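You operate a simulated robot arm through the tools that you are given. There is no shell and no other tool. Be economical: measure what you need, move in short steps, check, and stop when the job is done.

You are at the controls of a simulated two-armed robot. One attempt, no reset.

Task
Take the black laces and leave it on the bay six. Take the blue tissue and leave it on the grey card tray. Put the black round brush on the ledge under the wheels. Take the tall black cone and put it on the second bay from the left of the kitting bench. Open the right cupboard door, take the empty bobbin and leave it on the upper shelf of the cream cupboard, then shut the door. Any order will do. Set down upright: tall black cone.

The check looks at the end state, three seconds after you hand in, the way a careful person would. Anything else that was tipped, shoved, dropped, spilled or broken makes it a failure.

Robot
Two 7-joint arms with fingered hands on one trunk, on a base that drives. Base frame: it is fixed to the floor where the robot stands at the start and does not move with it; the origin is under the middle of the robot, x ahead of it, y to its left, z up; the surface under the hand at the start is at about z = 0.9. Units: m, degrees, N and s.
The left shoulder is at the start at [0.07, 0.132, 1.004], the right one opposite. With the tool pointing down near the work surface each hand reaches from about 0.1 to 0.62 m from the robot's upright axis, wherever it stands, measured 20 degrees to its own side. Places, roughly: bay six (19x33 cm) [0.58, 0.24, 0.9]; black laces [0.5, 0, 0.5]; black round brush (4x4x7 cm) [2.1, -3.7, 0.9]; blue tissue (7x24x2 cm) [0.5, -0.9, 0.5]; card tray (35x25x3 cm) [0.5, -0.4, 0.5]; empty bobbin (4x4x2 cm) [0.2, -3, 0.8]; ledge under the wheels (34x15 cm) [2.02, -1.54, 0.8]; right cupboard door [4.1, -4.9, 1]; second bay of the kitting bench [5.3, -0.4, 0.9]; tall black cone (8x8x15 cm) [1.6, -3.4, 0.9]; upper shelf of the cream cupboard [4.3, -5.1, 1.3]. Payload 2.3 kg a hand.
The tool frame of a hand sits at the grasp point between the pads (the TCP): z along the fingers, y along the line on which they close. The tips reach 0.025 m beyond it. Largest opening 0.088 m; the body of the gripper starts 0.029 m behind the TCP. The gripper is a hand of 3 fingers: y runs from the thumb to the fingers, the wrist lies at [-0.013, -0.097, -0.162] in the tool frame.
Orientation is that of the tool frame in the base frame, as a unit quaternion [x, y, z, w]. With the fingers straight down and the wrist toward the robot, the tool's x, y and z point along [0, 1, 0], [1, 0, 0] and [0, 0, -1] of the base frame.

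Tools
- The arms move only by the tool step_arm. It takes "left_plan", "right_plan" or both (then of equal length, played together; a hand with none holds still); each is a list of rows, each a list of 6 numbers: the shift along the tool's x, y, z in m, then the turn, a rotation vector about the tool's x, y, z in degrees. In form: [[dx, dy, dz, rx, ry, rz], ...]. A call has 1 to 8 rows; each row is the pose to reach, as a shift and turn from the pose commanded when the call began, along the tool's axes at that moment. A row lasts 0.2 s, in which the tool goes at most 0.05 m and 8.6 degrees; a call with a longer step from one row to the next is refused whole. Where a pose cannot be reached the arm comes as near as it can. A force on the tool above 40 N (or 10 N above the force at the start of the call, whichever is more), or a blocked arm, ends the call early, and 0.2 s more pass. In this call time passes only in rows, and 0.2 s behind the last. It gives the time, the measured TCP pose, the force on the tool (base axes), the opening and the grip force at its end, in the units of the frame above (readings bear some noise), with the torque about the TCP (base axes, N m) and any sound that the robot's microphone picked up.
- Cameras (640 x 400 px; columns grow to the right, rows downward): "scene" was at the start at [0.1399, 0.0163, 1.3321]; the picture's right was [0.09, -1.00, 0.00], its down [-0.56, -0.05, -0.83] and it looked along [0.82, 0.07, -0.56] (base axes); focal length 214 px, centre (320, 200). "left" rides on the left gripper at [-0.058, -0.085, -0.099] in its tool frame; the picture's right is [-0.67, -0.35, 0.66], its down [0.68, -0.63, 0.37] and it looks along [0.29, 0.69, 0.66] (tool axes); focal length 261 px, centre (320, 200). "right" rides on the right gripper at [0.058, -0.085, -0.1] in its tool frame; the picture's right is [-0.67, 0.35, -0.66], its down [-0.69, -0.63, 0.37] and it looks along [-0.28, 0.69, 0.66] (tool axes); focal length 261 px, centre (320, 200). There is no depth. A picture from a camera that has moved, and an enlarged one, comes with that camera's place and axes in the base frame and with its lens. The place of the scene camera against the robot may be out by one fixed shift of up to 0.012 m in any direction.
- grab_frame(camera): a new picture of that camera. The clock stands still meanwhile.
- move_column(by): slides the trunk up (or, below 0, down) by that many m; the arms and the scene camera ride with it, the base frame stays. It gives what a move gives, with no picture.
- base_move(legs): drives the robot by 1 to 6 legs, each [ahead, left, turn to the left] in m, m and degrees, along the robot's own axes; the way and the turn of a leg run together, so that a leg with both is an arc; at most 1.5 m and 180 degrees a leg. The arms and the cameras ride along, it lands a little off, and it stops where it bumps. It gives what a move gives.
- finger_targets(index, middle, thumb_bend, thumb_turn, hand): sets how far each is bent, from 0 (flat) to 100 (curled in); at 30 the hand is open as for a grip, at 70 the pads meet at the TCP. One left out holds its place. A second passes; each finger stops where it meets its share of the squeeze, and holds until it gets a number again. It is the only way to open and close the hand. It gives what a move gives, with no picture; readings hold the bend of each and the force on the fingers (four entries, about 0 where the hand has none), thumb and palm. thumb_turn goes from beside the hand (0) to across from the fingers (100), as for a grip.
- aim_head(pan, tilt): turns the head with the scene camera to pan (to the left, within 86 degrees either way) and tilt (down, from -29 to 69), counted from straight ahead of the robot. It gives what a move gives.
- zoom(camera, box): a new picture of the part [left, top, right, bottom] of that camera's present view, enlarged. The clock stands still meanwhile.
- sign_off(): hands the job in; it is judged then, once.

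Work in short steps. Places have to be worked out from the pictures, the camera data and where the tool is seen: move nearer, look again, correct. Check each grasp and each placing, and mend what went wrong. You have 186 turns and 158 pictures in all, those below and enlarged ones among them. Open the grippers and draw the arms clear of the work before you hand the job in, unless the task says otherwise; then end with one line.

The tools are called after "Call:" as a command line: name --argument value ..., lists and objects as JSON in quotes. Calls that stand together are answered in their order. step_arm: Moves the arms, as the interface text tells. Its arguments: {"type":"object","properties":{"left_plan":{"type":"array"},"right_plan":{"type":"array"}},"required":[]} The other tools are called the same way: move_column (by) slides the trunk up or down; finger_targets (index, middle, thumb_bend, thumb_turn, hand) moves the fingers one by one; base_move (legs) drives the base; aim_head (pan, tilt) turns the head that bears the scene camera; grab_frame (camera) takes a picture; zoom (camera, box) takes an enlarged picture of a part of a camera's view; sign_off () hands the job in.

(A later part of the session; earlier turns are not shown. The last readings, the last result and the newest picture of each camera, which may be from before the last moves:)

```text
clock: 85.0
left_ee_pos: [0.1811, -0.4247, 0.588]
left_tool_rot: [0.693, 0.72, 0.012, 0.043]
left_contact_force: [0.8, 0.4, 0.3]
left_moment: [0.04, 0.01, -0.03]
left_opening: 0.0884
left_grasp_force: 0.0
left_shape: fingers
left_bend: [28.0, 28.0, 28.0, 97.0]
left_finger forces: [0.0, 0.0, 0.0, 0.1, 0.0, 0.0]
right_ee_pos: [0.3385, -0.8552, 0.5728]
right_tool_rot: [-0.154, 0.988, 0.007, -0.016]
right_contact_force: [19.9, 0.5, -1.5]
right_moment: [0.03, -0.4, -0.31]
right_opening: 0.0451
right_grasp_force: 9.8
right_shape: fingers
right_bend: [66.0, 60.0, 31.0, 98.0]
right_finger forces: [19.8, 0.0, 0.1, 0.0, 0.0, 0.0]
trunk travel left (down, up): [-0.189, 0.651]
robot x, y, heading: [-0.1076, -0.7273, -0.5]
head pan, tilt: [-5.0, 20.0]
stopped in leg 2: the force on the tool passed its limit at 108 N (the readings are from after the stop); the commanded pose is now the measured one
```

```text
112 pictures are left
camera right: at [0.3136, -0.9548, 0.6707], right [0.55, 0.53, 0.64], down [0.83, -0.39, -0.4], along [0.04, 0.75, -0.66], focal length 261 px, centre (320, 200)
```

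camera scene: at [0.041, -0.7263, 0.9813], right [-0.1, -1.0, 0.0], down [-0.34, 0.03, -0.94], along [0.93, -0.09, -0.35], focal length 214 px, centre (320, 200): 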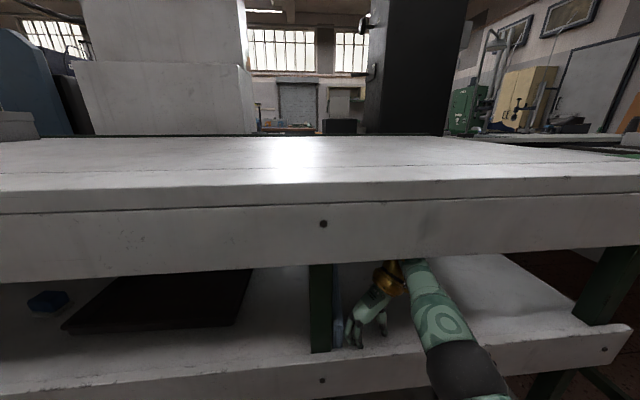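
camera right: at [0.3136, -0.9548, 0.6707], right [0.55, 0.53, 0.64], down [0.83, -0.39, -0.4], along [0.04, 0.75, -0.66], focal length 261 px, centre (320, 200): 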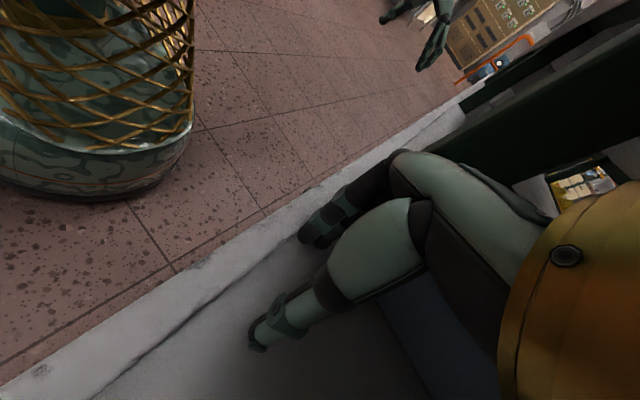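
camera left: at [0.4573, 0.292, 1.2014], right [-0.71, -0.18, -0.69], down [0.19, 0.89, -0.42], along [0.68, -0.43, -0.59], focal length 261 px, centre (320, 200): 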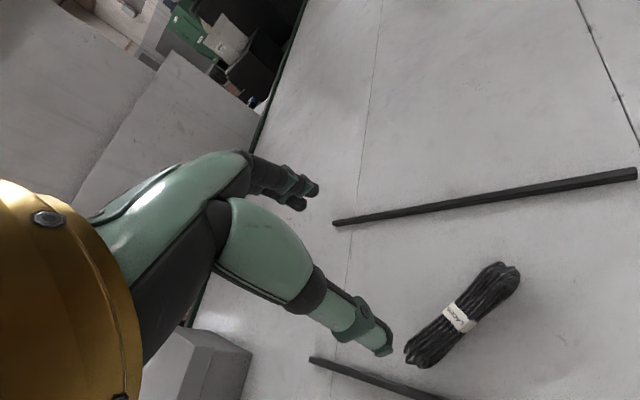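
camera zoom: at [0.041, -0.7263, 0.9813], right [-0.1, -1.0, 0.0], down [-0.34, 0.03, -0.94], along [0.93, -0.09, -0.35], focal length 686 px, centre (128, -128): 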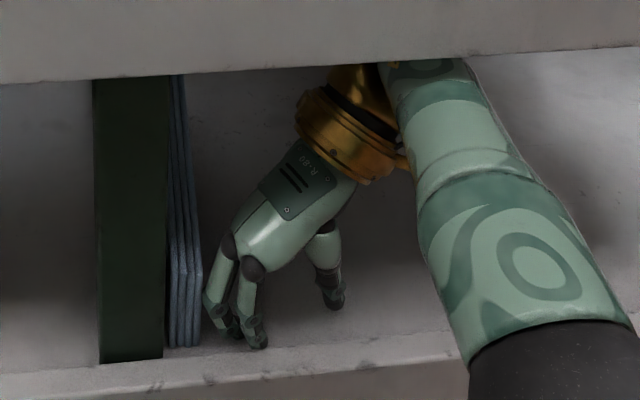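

The tissue has tipped onto its long edge, standing against the post, 2 cm across y – actually easier to grip. First I move the hand right, off it.

Call:
base_move --legs '[[0.01, -0.05, 0]]'

Call:
zoom --camera "scene" --box '[280, 240, 480, 365]'

```text
clock: 85.9
left_ee_pos: [0.1872, -0.477, 0.589]
left_tool_rot: [0.694, 0.719, 0.013, 0.045]
left_contact_force: [0.8, 0.3, 1.1]
left_moment: [0.06, 0.0, 0.01]
left_opening: 0.0885
left_grasp_force: 0.0
left_shape: fingers
left_bend: [28.0, 28.0, 28.0, 97.0]
left_finger forces: [0.0, 0.0, 0.1, 0.0, 0.0, 0.1]
right_ee_pos: [0.3446, -0.907, 0.5733]
right_tool_rot: [-0.154, 0.988, 0.008, -0.016]
right_contact_force: [-0.7, 0.9, -0.7]
right_moment: [0.02, -0.01, 0.01]
right_opening: 0.0511
right_grasp_force: 0.0
right_shape: fingers
right_bend: [60.0, 60.0, 31.0, 98.0]
right_finger forces: [0.1, 0.0, 0.0, 0.1, 0.0, 0.1]
trunk travel left (down, up): [-0.189, 0.651]
robot x, y, heading: [-0.0985, -0.7719, -0.8]
head pan, tilt: [-5.0, 20.0]
```

```text
3.20 times, centred on (380, 302) of scene
camera zoom: at [0.0462, -0.7771, 0.982], right [-0.1, -1.0, 0.0], down [-0.34, 0.03, -0.94], along [0.94, -0.09, -0.34], focal length 686 px, centre (128, -128)
```

zoom: 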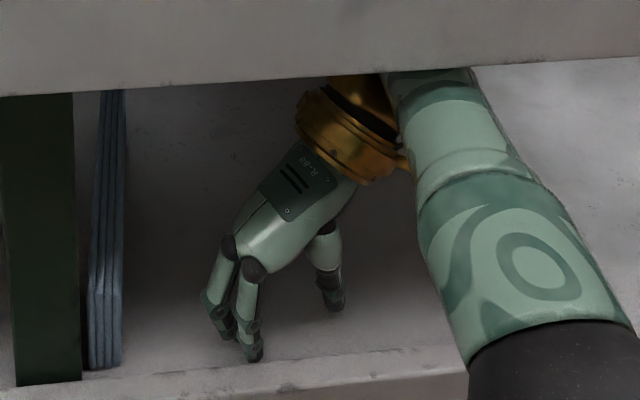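

The tissue stands on edge next to the post: y≈-0.795, x 0.355–0.595, top z≈0.60. I back out, open the hand and pitch it forward so it can pass over the top and straddle it behind the post.

Call:
base_move --legs '[[-0.3, 0, 0.8]]'

Call:
finger_targets --hand "right" --thumb_bend 30 --index 30 --middle 30

Call:
step_arm --right_plan '[[0, 0, 0, 0, -8, 6], [0, 0, 0, 0, -16, 9], [0, 0, 0, 0, -24, 9], [0, 0, 0, 0, -32, 9], [0, 0, 0, 0, -40, 9], [0, 0, 0, 0, -48, 9], [0, 0, 0, 0, -55, 9]]'

Call:
grab_frame --camera "scene"

```text
clock: 86.8
left_ee_pos: [0.1718, -0.4713, 0.5875]
left_tool_rot: [0.692, 0.721, 0.012, 0.043]
left_contact_force: [-0.4, 0.2, 0.0]
left_moment: [0.04, 0.0, 0.04]
left_opening: 0.0886
left_grasp_force: 0.1
left_shape: fingers
left_bend: [28.0, 28.0, 28.0, 97.0]
left_finger forces: [0.0, 0.0, 0.0, 0.0, 0.0, 0.2]
right_ee_pos: [0.3384, -0.9024, 0.5719]
right_tool_rot: [-0.153, 0.988, 0.007, 0.0]
right_contact_force: [22.0, 0.5, -1.4]
right_moment: [-0.03, -0.48, -0.32]
right_opening: 0.0442
right_grasp_force: 10.9
right_shape: fingers
right_bend: [66.0, 60.0, 31.0, 98.0]
right_finger forces: [21.9, 0.0, 0.1, 0.0, 0.0, 0.1]
trunk travel left (down, up): [-0.189, 0.651]
robot x, y, heading: [-0.1154, -0.7744, -0.4]
head pan, tilt: [-5.0, 20.0]
stopped in leg 1: the force on the tool passed its limit at 80 N (the readings are from after the stop); the commanded pose is now the measured one
```

```text
clock: 87.8
left_ee_pos: [0.1716, -0.4753, 0.5885]
left_tool_rot: [0.693, 0.719, 0.012, 0.044]
left_contact_force: [0.0, -0.5, 0.3]
left_moment: [-0.02, -0.03, 0.01]
left_opening: 0.0884
left_grasp_force: 0.0
left_shape: fingers
left_bend: [28.0, 28.0, 28.0, 97.0]
left_finger forces: [0.0, 0.1, 0.1, 0.0, 0.0, 0.0]
right_ee_pos: [0.3371, -0.9021, 0.5724]
right_tool_rot: [-0.151, 0.989, 0.008, -0.001]
right_contact_force: [26.9, -9.6, 2.8]
right_moment: [-0.15, -0.55, -0.46]
right_opening: 0.0465
right_grasp_force: 13.9
right_shape: fingers
right_bend: [66.0, 32.0, 30.0, 98.0]
right_finger forces: [25.0, 3.0, 0.0, 0.0, 0.0, 0.0]
trunk travel left (down, up): [-0.189, 0.651]
robot x, y, heading: [-0.1166, -0.7771, -0.4]
head pan, tilt: [-5.0, 20.0]
```

```text
refused: row 1 steps farther than a row can; nothing moved
```

```text
110 pictures are left
camera scene: at [0.0338, -0.7774, 0.9813], right [-0.09, -1.0, 0.0], down [-0.35, 0.03, -0.94], along [0.93, -0.09, -0.35], focal length 214 px, centre (320, 200)
```

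scene: 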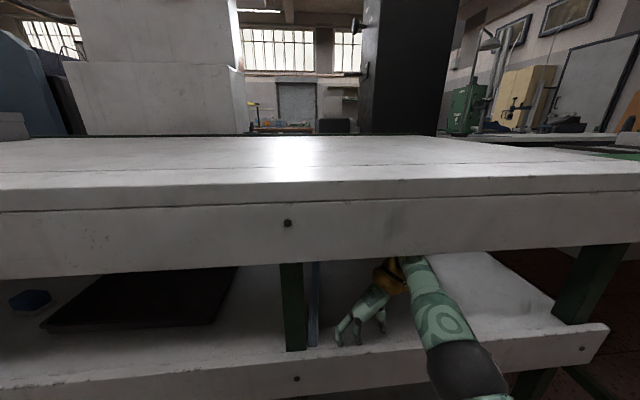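

The finger hooks on a low lip at the shelf's front. I move forward slightly, pitch the hand (lowers the wrist), and raise it clear.

Call:
base_move --legs '[[0.03, 0, 0]]'

Call:
step_arm --right_plan '[[0, 0, 0, 0, -8, 0], [0, 0, 0, 0, -16, 0], [0, 0, -0.005, 0, -24, 0], [0, 0, -0.01, 0, -32, 0], [-0.01, 0, -0.02, 0, -40, 0], [-0.01, 0, -0.03, 0, -48, 0], [-0.01, 0, -0.04, 0, -55, 0]]'

Call:
zoom --camera "scene" --box '[240, 220, 500, 385]'

```text
clock: 88.6
left_ee_pos: [0.1992, -0.4746, 0.5894]
left_tool_rot: [0.692, 0.72, 0.013, 0.045]
left_contact_force: [0.3, -0.3, 0.4]
left_moment: [0.02, -0.05, 0.0]
left_opening: 0.0883
left_grasp_force: 0.0
left_shape: fingers
left_bend: [28.0, 28.0, 28.0, 97.0]
left_finger forces: [0.0, 0.0, 0.0, 0.1, 0.0, 0.1]
right_ee_pos: [0.3634, -0.9021, 0.5761]
right_tool_rot: [-0.153, 0.988, 0.008, -0.002]
right_contact_force: [-0.2, -0.1, -0.1]
right_moment: [0.0, -0.01, 0.02]
right_opening: 0.0844
right_grasp_force: 0.0
right_shape: fingers
right_bend: [30.0, 30.0, 30.0, 98.0]
right_finger forces: [0.1, 0.1, 0.0, 0.1, 0.1, 0.0]
trunk travel left (down, up): [-0.189, 0.651]
robot x, y, heading: [-0.0865, -0.7733, -0.1]
head pan, tilt: [-5.0, 20.0]
```

```text
clock: 90.2
left_ee_pos: [0.1978, -0.4729, 0.5901]
left_tool_rot: [0.692, 0.721, 0.013, 0.045]
left_contact_force: [0.6, -0.4, -0.4]
left_moment: [0.02, 0.0, -0.02]
left_opening: 0.0883
left_grasp_force: 0.1
left_shape: fingers
left_bend: [28.0, 28.0, 28.0, 97.0]
left_finger forces: [0.0, 0.0, 0.1, 0.0, 0.1, 0.0]
right_ee_pos: [0.3745, -0.9008, 0.6148]
right_tool_rot: [-0.133, 0.876, 0.078, 0.457]
right_contact_force: [0.3, 0.9, -0.6]
right_moment: [0.03, -0.01, -0.02]
right_opening: 0.0844
right_grasp_force: 0.1
right_shape: fingers
right_bend: [30.0, 30.0, 30.0, 98.0]
right_finger forces: [0.0, 0.1, 0.0, 0.0, 0.1, 0.1]
trunk travel left (down, up): [-0.189, 0.651]
robot x, y, heading: [-0.0842, -0.7755, -0.1]
head pan, tilt: [-5.0, 20.0]
```

```text
2.42 times, centred on (370, 302) of scene
camera zoom: at [0.0594, -0.7759, 0.9821], right [-0.09, -1.0, 0.0], down [-0.34, 0.03, -0.94], along [0.94, -0.09, -0.34], focal length 520 px, centre (199, -48)
```

zoom: 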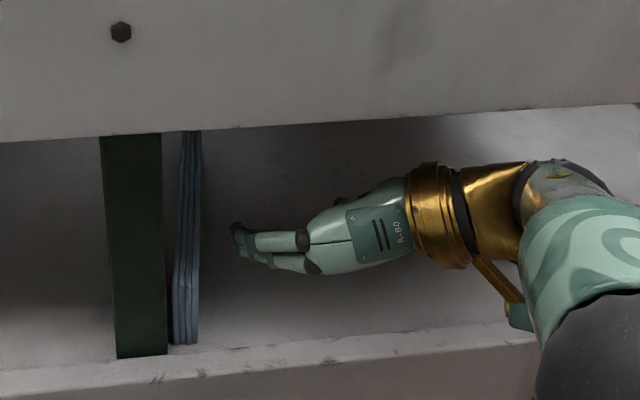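

The hand is pitched, fingers pointing forward and a little left. I yaw it straight and pitch it further to nearly horizontal.

Call:
step_arm --right_plan '[[0, 0, 0, 5, 0, 3.5], [0, 0, 0, 10, 0, 7], [0, 0, 0, 14.8, 0, 10.3]]'

Call:
step_arm --right_plan '[[0, 0, 0, 0, -8, 0], [0, 0, 0, 0, -15, 0], [-0.005, 0, -0.0, 0, -15, 0]]'

```text
clock: 91.0
left_ee_pos: [0.1967, -0.4736, 0.5896]
left_tool_rot: [0.692, 0.721, 0.013, 0.045]
left_contact_force: [1.0, 0.5, 0.3]
left_moment: [-0.02, 0.01, -0.02]
left_opening: 0.0884
left_grasp_force: 0.0
left_shape: fingers
left_bend: [28.0, 28.0, 28.0, 97.0]
left_finger forces: [0.1, 0.0, 0.1, 0.0, 0.0, 0.0]
right_ee_pos: [0.3741, -0.9006, 0.6151]
right_tool_rot: [0.008, 0.888, 0.004, 0.459]
right_contact_force: [0.4, 0.3, 0.4]
right_moment: [0.01, -0.01, 0.01]
right_opening: 0.0847
right_grasp_force: 0.0
right_shape: fingers
right_bend: [30.0, 30.0, 30.0, 98.0]
right_finger forces: [0.1, 0.0, 0.0, 0.0, 0.0, 0.0]
trunk travel left (down, up): [-0.189, 0.651]
robot x, y, heading: [-0.0832, -0.7752, -0.3]
head pan, tilt: [-5.0, 20.0]
```

```text
clock: 91.8
left_ee_pos: [0.198, -0.4738, 0.5899]
left_tool_rot: [0.692, 0.72, 0.013, 0.045]
left_contact_force: [0.1, -0.2, 0.1]
left_moment: [-0.02, -0.01, 0.01]
left_opening: 0.0884
left_grasp_force: 0.1
left_shape: fingers
left_bend: [28.0, 28.0, 28.0, 97.0]
left_finger forces: [0.0, 0.0, 0.0, 0.0, 0.1, 0.0]
right_ee_pos: [0.3767, -0.9008, 0.6184]
right_tool_rot: [0.008, 0.82, 0.003, 0.572]
right_contact_force: [0.1, -1.2, 0.5]
right_moment: [0.03, -0.01, 0.02]
right_opening: 0.0846
right_grasp_force: 0.0
right_shape: fingers
right_bend: [30.0, 30.0, 30.0, 98.0]
right_finger forces: [0.0, 0.0, 0.0, 0.1, 0.0, 0.0]
trunk travel left (down, up): [-0.189, 0.651]
robot x, y, heading: [-0.0841, -0.7695, -0.5]
head pan, tilt: [-5.0, 20.0]
```

Now I raise 4.5 cm, yaw the hand 15° so it comes in from the right past the post, and advance.

Call:
move_column --by 0.042

Call:
step_arm --right_plan '[[0, 0, 0, -7, 0, -2.6], [0, 0, 0, -14.1, 0, -5.2]]'

Call:
base_move --legs '[[0.12, 0, 0.3]]'

Call:
grab_frame --camera "right"

```text
clock: 92.7
left_ee_pos: [0.1981, -0.4732, 0.6311]
left_tool_rot: [0.692, 0.72, 0.013, 0.046]
left_contact_force: [0.0, 0.5, -0.5]
left_moment: [0.01, -0.01, 0.01]
left_opening: 0.0882
left_grasp_force: 0.0
left_shape: fingers
left_bend: [28.0, 28.0, 28.0, 97.0]
left_finger forces: [0.0, 0.0, 0.1, 0.1, 0.0, 0.0]
right_ee_pos: [0.3744, -0.8996, 0.6608]
right_tool_rot: [0.006, 0.82, 0.003, 0.572]
right_contact_force: [-0.5, 0.1, 0.2]
right_moment: [0.03, -0.03, -0.01]
right_opening: 0.0846
right_grasp_force: 0.0
right_shape: fingers
right_bend: [30.0, 30.0, 30.0, 98.0]
right_finger forces: [0.0, 0.0, 0.0, 0.0, 0.1, 0.0]
trunk travel left (down, up): [-0.231, 0.609]
robot x, y, heading: [-0.0823, -0.7713, -0.4]
head pan, tilt: [-5.0, 20.0]
```

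```text
clock: 93.3
left_ee_pos: [0.1989, -0.4741, 0.632]
left_tool_rot: [0.692, 0.72, 0.014, 0.046]
left_contact_force: [0.1, 0.0, 0.0]
left_moment: [0.0, 0.01, 0.02]
left_opening: 0.0885
left_grasp_force: 0.0
left_shape: fingers
left_bend: [28.0, 28.0, 28.0, 97.0]
left_finger forces: [0.0, 0.0, 0.0, 0.1, 0.1, 0.1]
right_ee_pos: [0.3767, -0.899, 0.6612]
right_tool_rot: [-0.101, 0.813, 0.079, 0.568]
right_contact_force: [0.2, -0.5, -0.1]
right_moment: [-0.02, 0.04, 0.05]
right_opening: 0.0847
right_grasp_force: 0.1
right_shape: fingers
right_bend: [30.0, 30.0, 30.0, 98.0]
right_finger forces: [0.0, 0.1, 0.1, 0.0, 0.0, 0.1]
trunk travel left (down, up): [-0.231, 0.609]
robot x, y, heading: [-0.0849, -0.7706, -0.6]
head pan, tilt: [-5.0, 20.0]
```

```text
clock: 94.3
left_ee_pos: [0.2604, -0.4749, 0.6339]
left_tool_rot: [0.696, 0.716, 0.016, 0.051]
left_contact_force: [0.8, 1.5, 0.1]
left_moment: [-0.01, 0.01, -0.01]
left_opening: 0.0887
left_grasp_force: 0.0
left_shape: fingers
left_bend: [28.0, 28.0, 28.0, 97.0]
left_finger forces: [0.0, 0.0, 0.0, 0.0, 0.0, 0.1]
right_ee_pos: [0.4271, -0.9011, 0.6592]
right_tool_rot: [-0.092, 0.82, 0.078, 0.559]
right_contact_force: [-1.2, -0.5, -0.4]
right_moment: [-0.01, 0.07, -0.01]
right_opening: 0.0847
right_grasp_force: 0.0
right_shape: fingers
right_bend: [30.0, 30.0, 30.0, 98.0]
right_finger forces: [0.0, 0.1, 0.1, 0.1, 0.1, 0.0]
trunk travel left (down, up): [-0.231, 0.609]
robot x, y, heading: [-0.0214, -0.7716, -1.1]
head pan, tilt: [-5.0, 20.0]
stopped in leg 1: the robot was blocked; the commanded pose is now the measured one
```

```text
108 pictures are left
camera right: at [0.3385, -1.0111, 0.6376], right [-0.44, 0.23, 0.87], down [0.72, -0.48, 0.49], along [0.53, 0.85, 0.04], focal length 261 px, centre (320, 200)
```

right: 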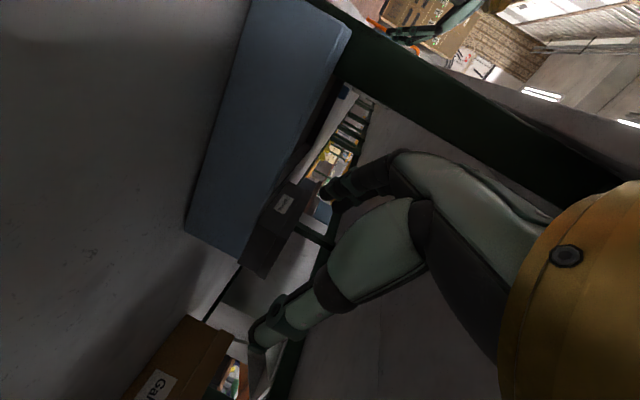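

Blocked at x≈-0.02; I look to see what touches.

Call:
aim_head --pan -30 --tilt 50

Call:
grab_frame --camera "scene"

Call:
aim_head --pan 40 --tilt 50

Call:
grab_frame --camera "scene"

```text
clock: 95.3
left_ee_pos: [0.2596, -0.4752, 0.6343]
left_tool_rot: [0.696, 0.716, 0.018, 0.051]
left_contact_force: [-0.8, -0.3, 0.1]
left_moment: [0.02, 0.02, -0.03]
left_opening: 0.0885
left_grasp_force: 0.0
left_shape: fingers
left_bend: [28.0, 28.0, 28.0, 97.0]
left_finger forces: [0.1, 0.0, 0.1, 0.1, 0.0, 0.0]
right_ee_pos: [0.4275, -0.9024, 0.6591]
right_tool_rot: [-0.092, 0.819, 0.08, 0.561]
right_contact_force: [0.0, 0.4, -0.1]
right_moment: [-0.03, 0.03, -0.02]
right_opening: 0.0846
right_grasp_force: 0.0
right_shape: fingers
right_bend: [30.0, 30.0, 30.0, 98.0]
right_finger forces: [0.0, 0.1, 0.1, 0.1, 0.0, 0.0]
trunk travel left (down, up): [-0.231, 0.609]
robot x, y, heading: [-0.0184, -0.7756, -0.9]
head pan, tilt: [-30.0, 50.0]
```

```text
107 pictures are left
camera scene: at [0.0863, -0.8053, 0.9799], right [-0.51, -0.86, -0.01], down [-0.65, 0.39, -0.65], along [0.56, -0.33, -0.76], focal length 214 px, centre (320, 200)
```

scene: 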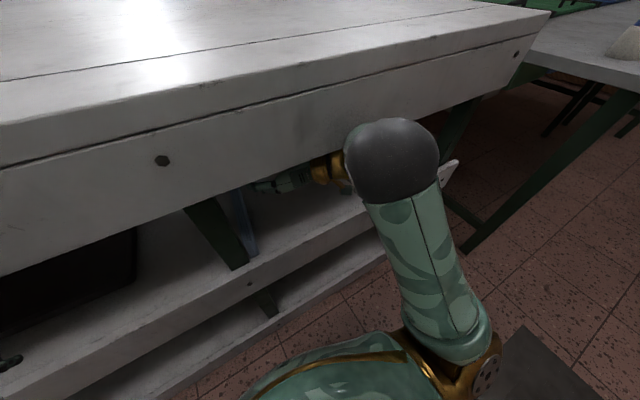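

```text
clock: 96.7
left_ee_pos: [0.2605, -0.4756, 0.636]
left_tool_rot: [0.696, 0.716, 0.017, 0.051]
left_contact_force: [-0.2, 0.6, 0.0]
left_moment: [-0.01, 0.01, -0.01]
left_opening: 0.0885
left_grasp_force: 0.1
left_shape: fingers
left_bend: [28.0, 28.0, 28.0, 97.0]
left_finger forces: [0.0, 0.1, 0.0, 0.0, 0.0, 0.1]
right_ee_pos: [0.428, -0.9016, 0.658]
right_tool_rot: [-0.094, 0.819, 0.08, 0.561]
right_contact_force: [0.6, 0.5, 0.1]
right_moment: [0.01, 0.01, 0.03]
right_opening: 0.0845
right_grasp_force: 0.0
right_shape: fingers
right_bend: [30.0, 30.0, 30.0, 98.0]
right_finger forces: [0.0, 0.1, 0.1, 0.1, 0.0, 0.0]
trunk travel left (down, up): [-0.231, 0.609]
robot x, y, heading: [-0.02, -0.7733, -0.9]
head pan, tilt: [40.0, 50.0]
```

```text
106 pictures are left
camera scene: at [0.0803, -0.7177, 0.9797], right [0.63, -0.78, 0.01], down [-0.59, -0.48, -0.65], along [0.51, 0.4, -0.76], focal length 214 px, centre (320, 200)
```

scene: 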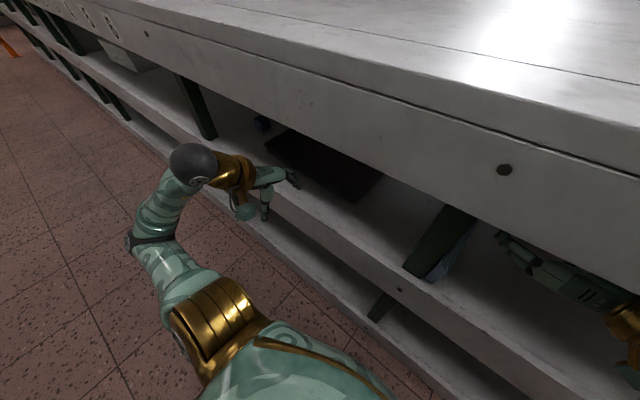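

The raised right elbow meets the bench's edge. I back off 2 cm and extend the arm instead (which lowers the elbow).

Call:
base_move --legs '[[-0.03, 0, 0.9]]'

Call:
step_arm --right_plan '[[-0.012, -0.008, 0.03, 0, 0, 0], [-0.024, -0.016, 0.06, 0, 0, 0], [-0.036, -0.024, 0.09, 0, 0, 0], [-0.046, -0.032, 0.117, 0, 0, 0]]'

Call:
aim_head --pan -30 --tilt 45

Call:
grab_frame --camera "scene"

```text
clock: 97.5
left_ee_pos: [0.2316, -0.4722, 0.6313]
left_tool_rot: [0.69, 0.722, 0.014, 0.046]
left_contact_force: [-0.3, -0.1, -0.8]
left_moment: [0.04, 0.0, 0.01]
left_opening: 0.0881
left_grasp_force: 0.1
left_shape: fingers
left_bend: [28.0, 28.0, 28.0, 97.0]
left_finger forces: [0.0, 0.0, 0.0, 0.0, 0.0, 0.1]
right_ee_pos: [0.407, -0.8948, 0.6527]
right_tool_rot: [-0.099, 0.821, 0.085, 0.555]
right_contact_force: [-0.4, -0.3, -0.7]
right_moment: [0.01, -0.01, -0.03]
right_opening: 0.0847
right_grasp_force: 0.0
right_shape: fingers
right_bend: [30.0, 30.0, 30.0, 98.0]
right_finger forces: [0.0, 0.0, 0.1, 0.0, 0.0, 0.0]
trunk travel left (down, up): [-0.231, 0.609]
robot x, y, heading: [-0.0524, -0.7736, 0.2]
head pan, tilt: [40.0, 50.0]
```

```text
clock: 98.7
left_ee_pos: [0.2594, -0.5156, 0.6255]
left_tool_rot: [0.729, 0.684, 0.005, 0.032]
left_contact_force: [0.3, -0.7, -1.0]
left_moment: [0.0, 0.0, 0.0]
left_opening: 0.0886
left_grasp_force: 0.1
left_shape: fingers
left_bend: [28.0, 28.0, 28.0, 98.0]
left_finger forces: [0.0, 0.1, 0.0, 0.0, 0.0, 0.0]
right_ee_pos: [0.5166, -0.9704, 0.6368]
right_tool_rot: [-0.05, 0.833, 0.056, 0.548]
right_contact_force: [1.6, 1.2, -1.9]
right_moment: [0.07, -0.09, 0.0]
right_opening: 0.0847
right_grasp_force: 0.2
right_shape: fingers
right_bend: [30.0, 30.0, 30.0, 98.0]
right_finger forces: [0.0, 0.0, 0.1, 0.1, 0.0, 0.0]
trunk travel left (down, up): [-0.231, 0.609]
robot x, y, heading: [-0.0671, -0.7791, -6.2]
head pan, tilt: [40.0, 50.0]
stopped in row 4 (right hand): the arm was blocked; the commanded pose is now the measured one
```

```text
clock: 100.1
left_ee_pos: [0.2288, -0.5094, 0.6338]
left_tool_rot: [0.719, 0.694, 0.018, 0.045]
left_contact_force: [-0.3, -0.4, 0.0]
left_moment: [-0.04, -0.02, 0.03]
left_opening: 0.0884
left_grasp_force: 0.2
left_shape: fingers
left_bend: [28.0, 28.0, 28.0, 98.0]
left_finger forces: [0.0, 0.0, 0.1, 0.1, 0.0, 0.1]
right_ee_pos: [0.4978, -0.9558, 0.6475]
right_tool_rot: [-0.059, 0.827, 0.064, 0.555]
right_contact_force: [-1.2, -0.3, -0.7]
right_moment: [-0.03, 0.0, 0.01]
right_opening: 0.0847
right_grasp_force: 0.1
right_shape: fingers
right_bend: [30.0, 30.0, 30.0, 98.0]
right_finger forces: [0.0, 0.0, 0.1, 0.0, 0.0, 0.0]
trunk travel left (down, up): [-0.231, 0.609]
robot x, y, heading: [-0.0729, -0.782, -4.4]
head pan, tilt: [-30.0, 45.0]
```

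```text
105 pictures are left
camera scene: at [0.035, -0.8242, 0.9859], right [-0.56, -0.83, 0.0], down [-0.58, 0.4, -0.71], along [0.59, -0.4, -0.7], focal length 214 px, centre (320, 200)
```

scene: 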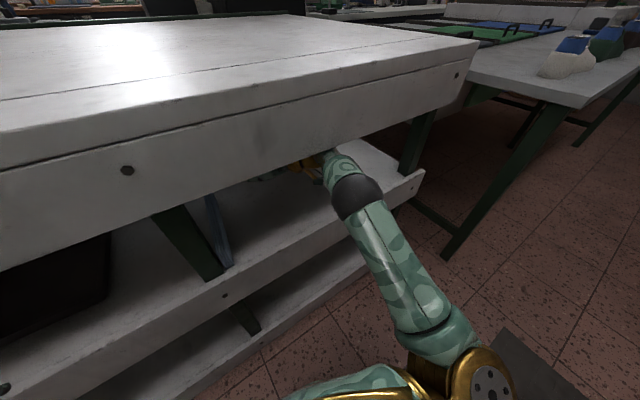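

The forearm is touching the bench edge. I back out, lower the trunk 12 cm while raising the hand the same, so the elbow stays low.

Call:
base_move --legs '[[-0.3, 0, 0], [0, 0, 4.4]]'

Call:
move_column --by -0.13

Call:
step_arm --right_plan '[[-0.028, 0, -0.01, 0, 0, 0], [-0.056, 0, -0.02, 0, 0, 0], [-0.084, 0, -0.03, 0, 0, 0], [-0.112, 0, -0.04, 0, 0, 0]]'

Call:
grab_frame --camera "scene"

```text
clock: 102.6
left_ee_pos: [-0.0875, -0.4633, 0.6324]
left_tool_rot: [0.692, 0.721, 0.016, 0.039]
left_contact_force: [-0.4, 0.3, 0.0]
left_moment: [-0.02, 0.02, 0.0]
left_opening: 0.0887
left_grasp_force: 0.0
left_shape: fingers
left_bend: [28.0, 28.0, 28.0, 98.0]
left_finger forces: [0.0, 0.0, 0.1, 0.0, 0.0, 0.0]
right_ee_pos: [0.2183, -0.8901, 0.6466]
right_tool_rot: [-0.092, 0.823, 0.087, 0.553]
right_contact_force: [-1.1, -0.2, -0.4]
right_moment: [0.0, -0.04, -0.02]
right_opening: 0.0847
right_grasp_force: 0.1
right_shape: fingers
right_bend: [30.0, 30.0, 30.0, 98.0]
right_finger forces: [0.0, 0.0, 0.1, 0.1, 0.0, 0.1]
trunk travel left (down, up): [-0.231, 0.609]
robot x, y, heading: [-0.3724, -0.7626, 0.0]
head pan, tilt: [-30.0, 45.0]
```

```text
clock: 104.2
left_ee_pos: [-0.0869, -0.4646, 0.5019]
left_tool_rot: [0.692, 0.72, 0.017, 0.039]
left_contact_force: [0.0, -0.5, 0.2]
left_moment: [0.01, -0.02, 0.02]
left_opening: 0.0887
left_grasp_force: 0.0
left_shape: fingers
left_bend: [28.0, 28.0, 28.0, 98.0]
left_finger forces: [0.1, 0.0, 0.1, 0.0, 0.0, 0.0]
right_ee_pos: [0.217, -0.8898, 0.516]
right_tool_rot: [-0.093, 0.823, 0.086, 0.554]
right_contact_force: [0.0, 0.2, -0.5]
right_moment: [0.0, 0.0, 0.01]
right_opening: 0.0848
right_grasp_force: 0.0
right_shape: fingers
right_bend: [30.0, 30.0, 30.0, 98.0]
right_finger forces: [0.0, 0.0, 0.0, 0.0, 0.1, 0.1]
trunk travel left (down, up): [-0.101, 0.739]
robot x, y, heading: [-0.3707, -0.7623, 0.1]
head pan, tilt: [-30.0, 45.0]
```

```text
clock: 105.2
left_ee_pos: [-0.0873, -0.4645, 0.5027]
left_tool_rot: [0.692, 0.72, 0.016, 0.039]
left_contact_force: [-0.1, 1.1, -0.1]
left_moment: [0.03, 0.01, 0.01]
left_opening: 0.0887
left_grasp_force: 0.1
left_shape: fingers
left_bend: [28.0, 28.0, 28.0, 98.0]
left_finger forces: [0.0, 0.0, 0.0, 0.0, 0.1, 0.0]
right_ee_pos: [0.2183, -0.8915, 0.6322]
right_tool_rot: [-0.092, 0.824, 0.085, 0.552]
right_contact_force: [-0.7, -0.1, -0.1]
right_moment: [0.0, -0.02, 0.01]
right_opening: 0.0847
right_grasp_force: 0.1
right_shape: fingers
right_bend: [30.0, 30.0, 30.0, 98.0]
right_finger forces: [0.0, 0.0, 0.0, 0.0, 0.0, 0.1]
right hand out of reach, approached as far as the arm can: row 4
trunk travel left (down, up): [-0.101, 0.739]
robot x, y, heading: [-0.3744, -0.7658, -0.2]
head pan, tilt: [-30.0, 45.0]
```

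```text
104 pictures are left
camera scene: at [-0.2512, -0.7949, 0.8554], right [-0.5, -0.87, 0.0], down [-0.61, 0.35, -0.71], along [0.61, -0.35, -0.71], focal length 214 px, centre (320, 200)
```

scene: 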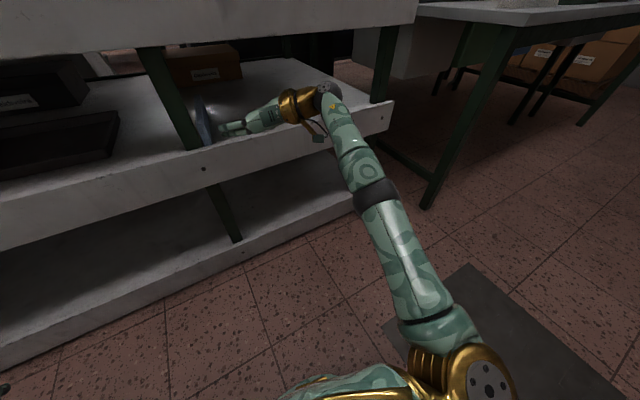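

The elbow is now low. I raise 3 cm and drive in so the hand passes to the right of the tissue.

Call:
move_column --by 0.03

Call:
base_move --legs '[[0.31, -0.01, 0]]'

Call:
grab_frame --camera "right"

Call:
grab_frame --camera "scene"

```text
clock: 106.0
left_ee_pos: [-0.0877, -0.4643, 0.5322]
left_tool_rot: [0.692, 0.721, 0.015, 0.039]
left_contact_force: [1.1, 0.3, 0.2]
left_moment: [-0.01, 0.01, -0.01]
left_opening: 0.0887
left_grasp_force: 0.1
left_shape: fingers
left_bend: [28.0, 28.0, 28.0, 98.0]
left_finger forces: [0.1, 0.1, 0.0, 0.1, 0.1, 0.0]
right_ee_pos: [0.2179, -0.8908, 0.6618]
right_tool_rot: [-0.093, 0.824, 0.087, 0.552]
right_contact_force: [-0.7, 0.3, 0.1]
right_moment: [0.02, -0.01, 0.01]
right_opening: 0.0847
right_grasp_force: 0.0
right_shape: fingers
right_bend: [30.0, 30.0, 30.0, 98.0]
right_finger forces: [0.0, 0.0, 0.0, 0.0, 0.0, 0.0]
trunk travel left (down, up): [-0.131, 0.709]
robot x, y, heading: [-0.3746, -0.7606, -0.0]
head pan, tilt: [-30.0, 45.0]
```

```text
clock: 108.1
left_ee_pos: [0.2244, -0.4777, 0.5318]
left_tool_rot: [0.693, 0.719, 0.016, 0.039]
left_contact_force: [0.8, 0.1, 0.0]
left_moment: [0.01, 0.0, 0.01]
left_opening: 0.0888
left_grasp_force: 0.1
left_shape: fingers
left_bend: [28.0, 28.0, 28.0, 98.0]
left_finger forces: [0.0, 0.1, 0.0, 0.1, 0.0, 0.0]
right_ee_pos: [0.5268, -0.9062, 0.6628]
right_tool_rot: [-0.09, 0.824, 0.085, 0.553]
right_contact_force: [0.1, -0.2, -0.4]
right_moment: [0.03, -0.01, -0.03]
right_opening: 0.0847
right_grasp_force: 0.0
right_shape: fingers
right_bend: [30.0, 30.0, 30.0, 98.0]
right_finger forces: [0.0, 0.0, 0.0, 0.0, 0.0, 0.0]
trunk travel left (down, up): [-0.131, 0.709]
robot x, y, heading: [-0.0595, -0.7724, -0.4]
head pan, tilt: [-30.0, 45.0]
```

```text
103 pictures are left
camera right: at [0.438, -1.016, 0.6424], right [-0.42, 0.22, 0.88], down [0.73, -0.49, 0.47], along [0.53, 0.85, 0.05], focal length 261 px, centre (320, 200)
```

right: 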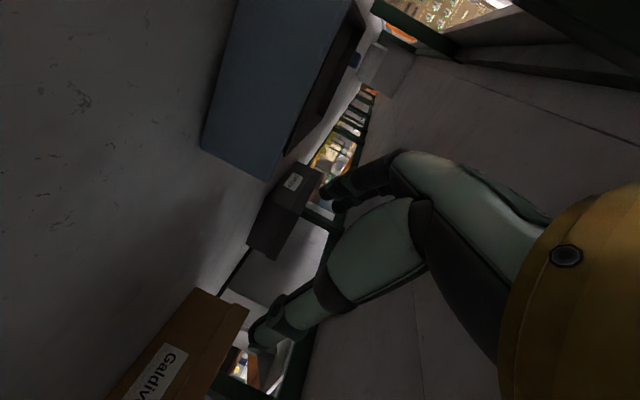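

```text
102 pictures are left
camera scene: at [0.0589, -0.8069, 0.8853], right [-0.51, -0.86, 0.0], down [-0.61, 0.36, -0.71], along [0.61, -0.36, -0.71], focal length 214 px, centre (320, 200)
```

scene: 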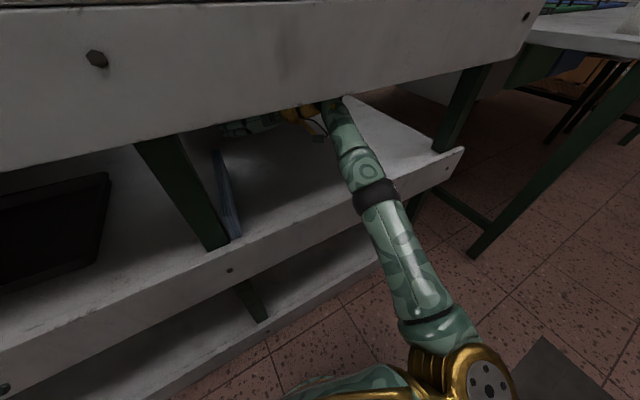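

Tissue far end at (0.58,-0.798), top 0.603; the fingers are above it at about 0.65. I shift the base 10.5 cm left to straddle it.

Call:
base_move --legs '[[0, 0.105, 0.4]]'

Call:
grab_frame --camera "right"

Call:
grab_frame --camera "scene"

```text
clock: 109.2
left_ee_pos: [0.2216, -0.3713, 0.5315]
left_tool_rot: [0.691, 0.722, 0.016, 0.039]
left_contact_force: [-0.1, -0.4, -0.5]
left_moment: [0.01, 0.0, 0.0]
left_opening: 0.0884
left_grasp_force: 0.1
left_shape: fingers
left_bend: [28.0, 28.0, 28.0, 98.0]
left_finger forces: [0.1, 0.1, 0.0, 0.0, 0.1, 0.1]
right_ee_pos: [0.5276, -0.7968, 0.6631]
right_tool_rot: [-0.093, 0.823, 0.088, 0.553]
right_contact_force: [0.1, 0.3, -0.3]
right_moment: [0.01, -0.01, -0.04]
right_opening: 0.0849
right_grasp_force: 0.0
right_shape: fingers
right_bend: [30.0, 30.0, 30.0, 98.0]
right_finger forces: [0.1, 0.1, 0.0, 0.0, 0.0, 0.0]
trunk travel left (down, up): [-0.131, 0.709]
robot x, y, heading: [-0.0619, -0.6714, 0.2]
head pan, tilt: [-30.0, 45.0]
```

```text
101 pictures are left
camera right: at [0.4401, -0.9071, 0.6425], right [-0.42, 0.21, 0.88], down [0.74, -0.48, 0.47], along [0.52, 0.85, 0.05], focal length 261 px, centre (320, 200)
```

right: 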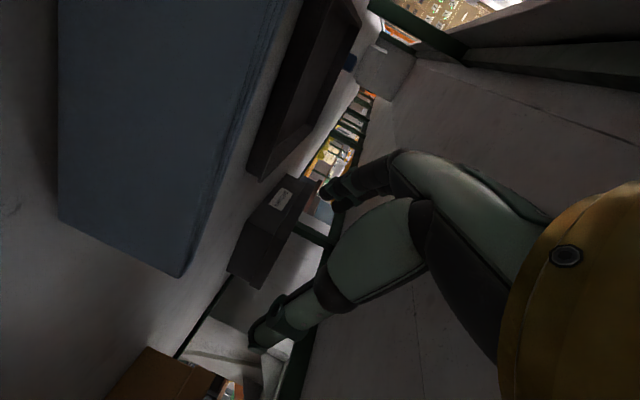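

```text
100 pictures are left
camera scene: at [0.0595, -0.7009, 0.8854], right [-0.5, -0.87, 0.0], down [-0.61, 0.35, -0.71], along [0.61, -0.35, -0.71], focal length 214 px, centre (320, 200)
```

scene: 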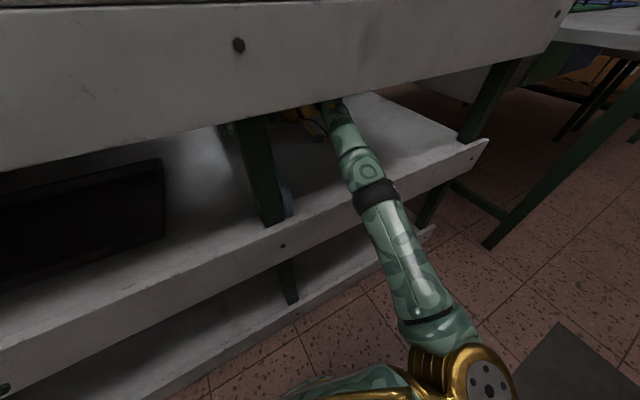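

The tissue's plane sits around y -0.81; I shift 1 cm right and lower 7.5 cm to straddle it.

Call:
base_move --legs '[[0, -0.012, 0]]'

Call:
move_column --by -0.05

Call:
grab_frame --camera "right"

```text
clock: 110.0
left_ee_pos: [0.2233, -0.3824, 0.531]
left_tool_rot: [0.691, 0.721, 0.017, 0.039]
left_contact_force: [0.2, -0.2, -0.2]
left_moment: [0.01, -0.01, 0.0]
left_opening: 0.0886
left_grasp_force: 0.1
left_shape: fingers
left_bend: [28.0, 28.0, 28.0, 98.0]
left_finger forces: [0.0, 0.1, 0.0, 0.1, 0.1, 0.1]
right_ee_pos: [0.5275, -0.8094, 0.662]
right_tool_rot: [-0.093, 0.824, 0.087, 0.552]
right_contact_force: [-0.2, -0.2, 1.1]
right_moment: [0.02, 0.01, -0.05]
right_opening: 0.0847
right_grasp_force: 0.1
right_shape: fingers
right_bend: [30.0, 30.0, 30.0, 98.0]
right_finger forces: [0.1, 0.0, 0.1, 0.0, 0.0, 0.0]
trunk travel left (down, up): [-0.131, 0.709]
robot x, y, heading: [-0.0622, -0.6779, 0.1]
head pan, tilt: [-30.0, 45.0]
```

```text
clock: 110.9
left_ee_pos: [0.2236, -0.3826, 0.4824]
left_tool_rot: [0.691, 0.721, 0.016, 0.039]
left_contact_force: [0.0, 0.6, 0.2]
left_moment: [0.03, 0.0, 0.0]
left_opening: 0.0885
left_grasp_force: 0.0
left_shape: fingers
left_bend: [28.0, 28.0, 28.0, 98.0]
left_finger forces: [0.0, 0.0, 0.0, 0.1, 0.0, 0.0]
right_ee_pos: [0.5289, -0.8092, 0.6118]
right_tool_rot: [-0.094, 0.823, 0.086, 0.554]
right_contact_force: [0.1, -0.4, -0.4]
right_moment: [0.01, 0.01, 0.01]
right_opening: 0.0846
right_grasp_force: 0.0
right_shape: fingers
right_bend: [30.0, 30.0, 30.0, 98.0]
right_finger forces: [0.0, 0.0, 0.0, 0.0, 0.0, 0.0]
trunk travel left (down, up): [-0.081, 0.759]
robot x, y, heading: [-0.0654, -0.6833, 0.2]
head pan, tilt: [-30.0, 45.0]
```

```text
99 pictures are left
camera right: at [0.44, -0.9193, 0.5925], right [-0.42, 0.21, 0.88], down [0.74, -0.48, 0.47], along [0.52, 0.85, 0.05], focal length 261 px, centre (320, 200)
```

right: 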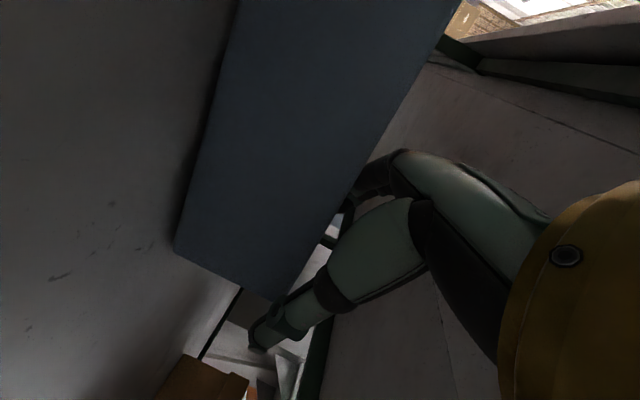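

The tissue is now between fingers (behind) and thumb (front). I lower 3 cm more and close.

Call:
move_column --by -0.03

Call:
finger_targets --hand "right" --thumb_bend 75 --index 75 --middle 75

Call:
grab_frame --camera "right"

```text
clock: 111.5
left_ee_pos: [0.2206, -0.3819, 0.4583]
left_tool_rot: [0.691, 0.722, 0.017, 0.04]
left_contact_force: [1.0, 0.4, 0.3]
left_moment: [-0.04, 0.03, 0.02]
left_opening: 0.0885
left_grasp_force: 0.1
left_shape: fingers
left_bend: [28.0, 28.0, 28.0, 98.0]
left_finger forces: [0.1, 0.0, 0.0, 0.1, 0.1, 0.0]
right_ee_pos: [0.5269, -0.8076, 0.6001]
right_tool_rot: [-0.087, 0.817, 0.092, 0.562]
right_contact_force: [-0.5, 0.0, 17.3]
right_moment: [0.06, 0.92, 0.02]
right_opening: 0.0846
right_grasp_force: 8.3
right_shape: fingers
right_bend: [30.0, 30.0, 30.0, 98.0]
right_finger forces: [0.0, 0.0, 0.0, 0.1, 0.0, 16.7]
trunk travel left (down, up): [-0.058, 0.782]
robot x, y, heading: [-0.0622, -0.6832, 0.2]
head pan, tilt: [-30.0, 45.0]
stopped: the force on the tool passed its limit at 54 N (the readings are from after the stop); the commanded pose is now the measured one
```

```text
clock: 112.5
left_ee_pos: [0.2217, -0.3827, 0.4604]
left_tool_rot: [0.692, 0.721, 0.018, 0.041]
left_contact_force: [-0.1, 0.2, -0.1]
left_moment: [0.01, 0.04, -0.01]
left_opening: 0.0887
left_grasp_force: 0.0
left_shape: fingers
left_bend: [28.0, 28.0, 28.0, 98.0]
left_finger forces: [0.0, 0.0, 0.1, 0.1, 0.0, 0.0]
right_ee_pos: [0.5266, -0.8092, 0.601]
right_tool_rot: [-0.088, 0.818, 0.09, 0.561]
right_contact_force: [5.8, -4.6, 27.4]
right_moment: [-0.16, 1.37, -0.67]
right_opening: 0.0166
right_grasp_force: 26.4
right_shape: fingers
right_bend: [74.0, 74.0, 54.0, 97.0]
right_finger forces: [4.0, 2.6, 0.0, 0.0, 17.7, 26.3]
trunk travel left (down, up): [-0.058, 0.782]
robot x, y, heading: [-0.0633, -0.68, 0.1]
head pan, tilt: [-30.0, 45.0]
```

```text
98 pictures are left
camera right: at [0.4376, -0.9185, 0.5764], right [-0.44, 0.21, 0.87], down [0.73, -0.49, 0.48], along [0.53, 0.85, 0.07], focal length 261 px, centre (320, 200)
```

right: 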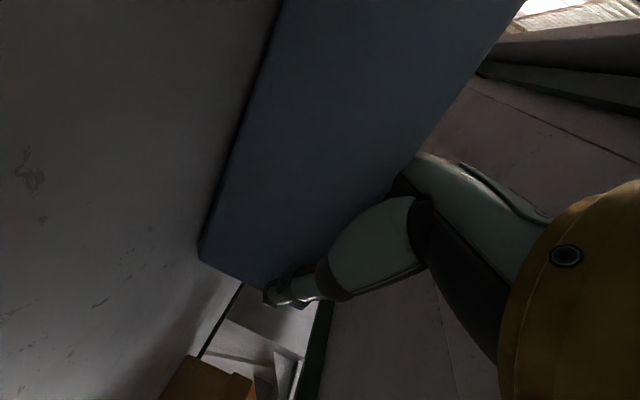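

The palm rests on the tissue's top edge and the grip is made. I lift 3 cm and check.

Call:
move_column --by 0.03

Call:
finger_targets --hand "right" --thumb_bend 80 --index 82 --middle 82

Call:
grab_frame --camera "right"

Call:
grab_frame --camera "scene"

```text
clock: 113.2
left_ee_pos: [0.2229, -0.3817, 0.4884]
left_tool_rot: [0.691, 0.722, 0.016, 0.038]
left_contact_force: [-0.6, 1.0, 0.6]
left_moment: [-0.03, 0.01, 0.01]
left_opening: 0.0885
left_grasp_force: 0.1
left_shape: fingers
left_bend: [28.0, 28.0, 28.0, 98.0]
left_finger forces: [0.1, 0.0, 0.0, 0.0, 0.0, 0.0]
right_ee_pos: [0.5275, -0.808, 0.6249]
right_tool_rot: [-0.089, 0.82, 0.091, 0.558]
right_contact_force: [0.8, -0.1, 0.0]
right_moment: [0.03, 0.0, -0.03]
right_opening: 0.0136
right_grasp_force: 13.0
right_shape: fingers
right_bend: [74.0, 74.0, 59.0, 95.0]
right_finger forces: [8.3, 4.4, 0.0, 0.1, 12.7, 0.1]
trunk travel left (down, up): [-0.088, 0.752]
robot x, y, heading: [-0.0609, -0.6794, -0.1]
head pan, tilt: [-30.0, 45.0]
```

```text
clock: 114.2
left_ee_pos: [0.2228, -0.3826, 0.4889]
left_tool_rot: [0.691, 0.722, 0.016, 0.039]
left_contact_force: [0.0, -0.5, -0.5]
left_moment: [-0.02, 0.03, 0.0]
left_opening: 0.0885
left_grasp_force: 0.0
left_shape: fingers
left_bend: [28.0, 28.0, 28.0, 98.0]
left_finger forces: [0.1, 0.1, 0.0, 0.1, 0.1, 0.0]
right_ee_pos: [0.5292, -0.8097, 0.6252]
right_tool_rot: [-0.088, 0.819, 0.09, 0.559]
right_contact_force: [-0.2, 0.1, -0.4]
right_moment: [-0.01, 0.0, 0.02]
right_opening: 0.0143
right_grasp_force: 24.9
right_shape: fingers
right_bend: [79.0, 80.0, 59.0, 94.0]
right_finger forces: [15.5, 9.6, 0.1, 0.1, 25.2, 0.0]
trunk travel left (down, up): [-0.088, 0.752]
robot x, y, heading: [-0.064, -0.6799, -0.1]
head pan, tilt: [-30.0, 45.0]
```

```text
97 pictures are left
camera right: at [0.4402, -0.9185, 0.603], right [-0.44, 0.21, 0.88], down [0.73, -0.49, 0.48], along [0.53, 0.85, 0.06], focal length 261 px, centre (320, 200)
```

right: 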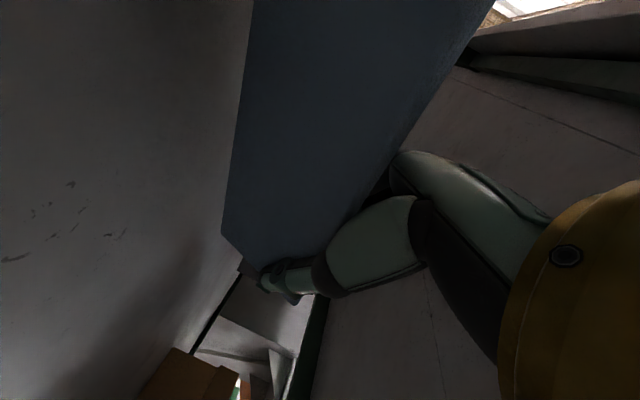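

```text
96 pictures are left
camera scene: at [0.0597, -0.7131, 0.8419], right [-0.5, -0.87, 0.0], down [-0.61, 0.35, -0.71], along [0.61, -0.35, -0.71], focal length 214 px, centre (320, 200)
```

scene: 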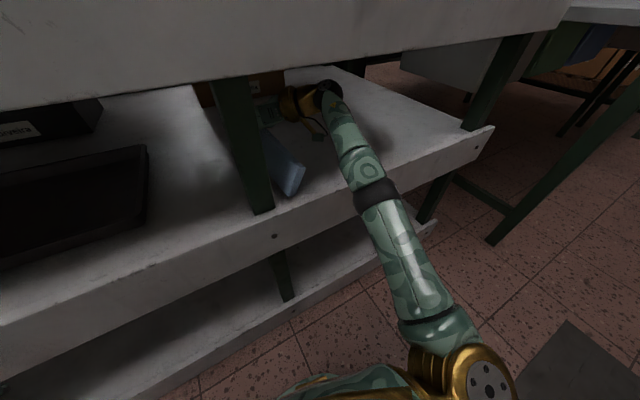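

Tissue gripped firmly (25 N) and lifted. I raise 3 cm more, shift away from the post and back out.

Call:
move_column --by 0.035

Call:
base_move --legs '[[0, -0.08, 0], [-0.5, 0, 0]]'

Call:
grab_frame --camera "scene"

Call:
grab_frame --camera "right"

```text
clock: 115.0
left_ee_pos: [0.223, -0.3817, 0.5239]
left_tool_rot: [0.691, 0.721, 0.016, 0.039]
left_contact_force: [0.3, 0.8, -0.4]
left_moment: [0.02, 0.05, -0.03]
left_opening: 0.0887
left_grasp_force: 0.0
left_shape: fingers
left_bend: [28.0, 28.0, 28.0, 98.0]
left_finger forces: [0.1, 0.1, 0.0, 0.1, 0.0, 0.1]
right_ee_pos: [0.5286, -0.8086, 0.6618]
right_tool_rot: [-0.088, 0.82, 0.09, 0.558]
right_contact_force: [-0.4, 0.5, -0.6]
right_moment: [0.0, -0.01, 0.0]
right_opening: 0.0143
right_grasp_force: 25.1
right_shape: fingers
right_bend: [79.0, 80.0, 59.0, 94.0]
right_finger forces: [15.6, 9.6, 0.0, 0.0, 25.2, 0.1]
trunk travel left (down, up): [-0.123, 0.717]
robot x, y, heading: [-0.063, -0.6809, 0.2]
head pan, tilt: [-30.0, 45.0]
```

```text
clock: 118.6
left_ee_pos: [-0.2768, -0.462, 0.5232]
left_tool_rot: [0.691, 0.722, 0.016, 0.038]
left_contact_force: [-0.2, -0.3, 0.1]
left_moment: [-0.03, -0.03, 0.01]
left_opening: 0.0883
left_grasp_force: 0.1
left_shape: fingers
left_bend: [28.0, 28.0, 28.0, 98.0]
left_finger forces: [0.0, 0.0, 0.1, 0.1, 0.1, 0.1]
right_ee_pos: [0.0286, -0.8891, 0.6603]
right_tool_rot: [-0.089, 0.819, 0.09, 0.56]
right_contact_force: [-0.1, -0.7, -0.2]
right_moment: [0.0, 0.0, 0.0]
right_opening: 0.0145
right_grasp_force: 24.9
right_shape: fingers
right_bend: [79.0, 80.0, 59.0, 94.0]
right_finger forces: [15.7, 9.5, 0.0, 0.1, 25.1, 0.1]
trunk travel left (down, up): [-0.123, 0.717]
robot x, y, heading: [-0.5649, -0.7606, 0.1]
head pan, tilt: [-30.0, 45.0]
```

```text
95 pictures are left
camera scene: at [-0.4406, -0.7927, 0.8769], right [-0.5, -0.87, 0.0], down [-0.61, 0.35, -0.71], along [0.61, -0.35, -0.71], focal length 214 px, centre (320, 200)
```

scene: 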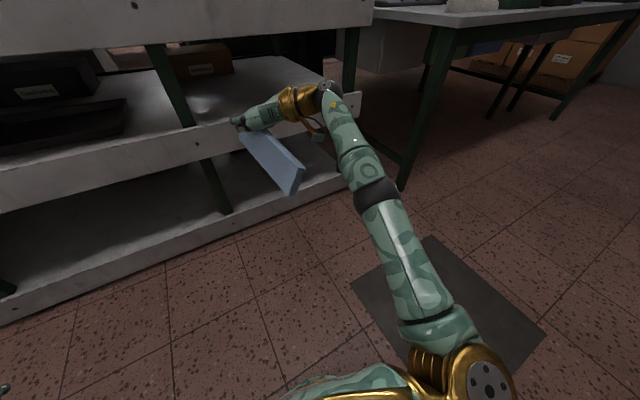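

```text
94 pictures are left
camera right: at [-0.0602, -0.9983, 0.638], right [-0.43, 0.21, 0.88], down [0.73, -0.49, 0.48], along [0.53, 0.85, 0.06], focal length 261 px, centre (320, 200)
```

right: 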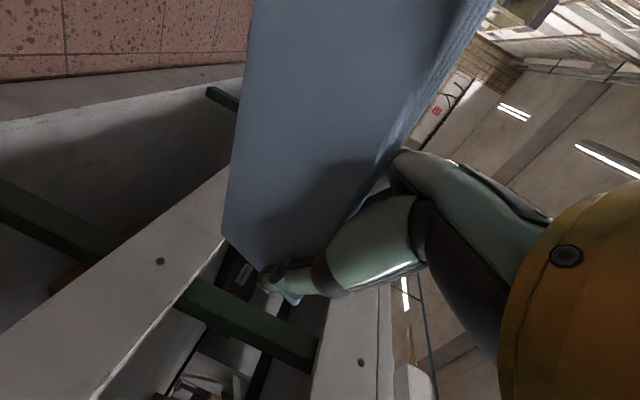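

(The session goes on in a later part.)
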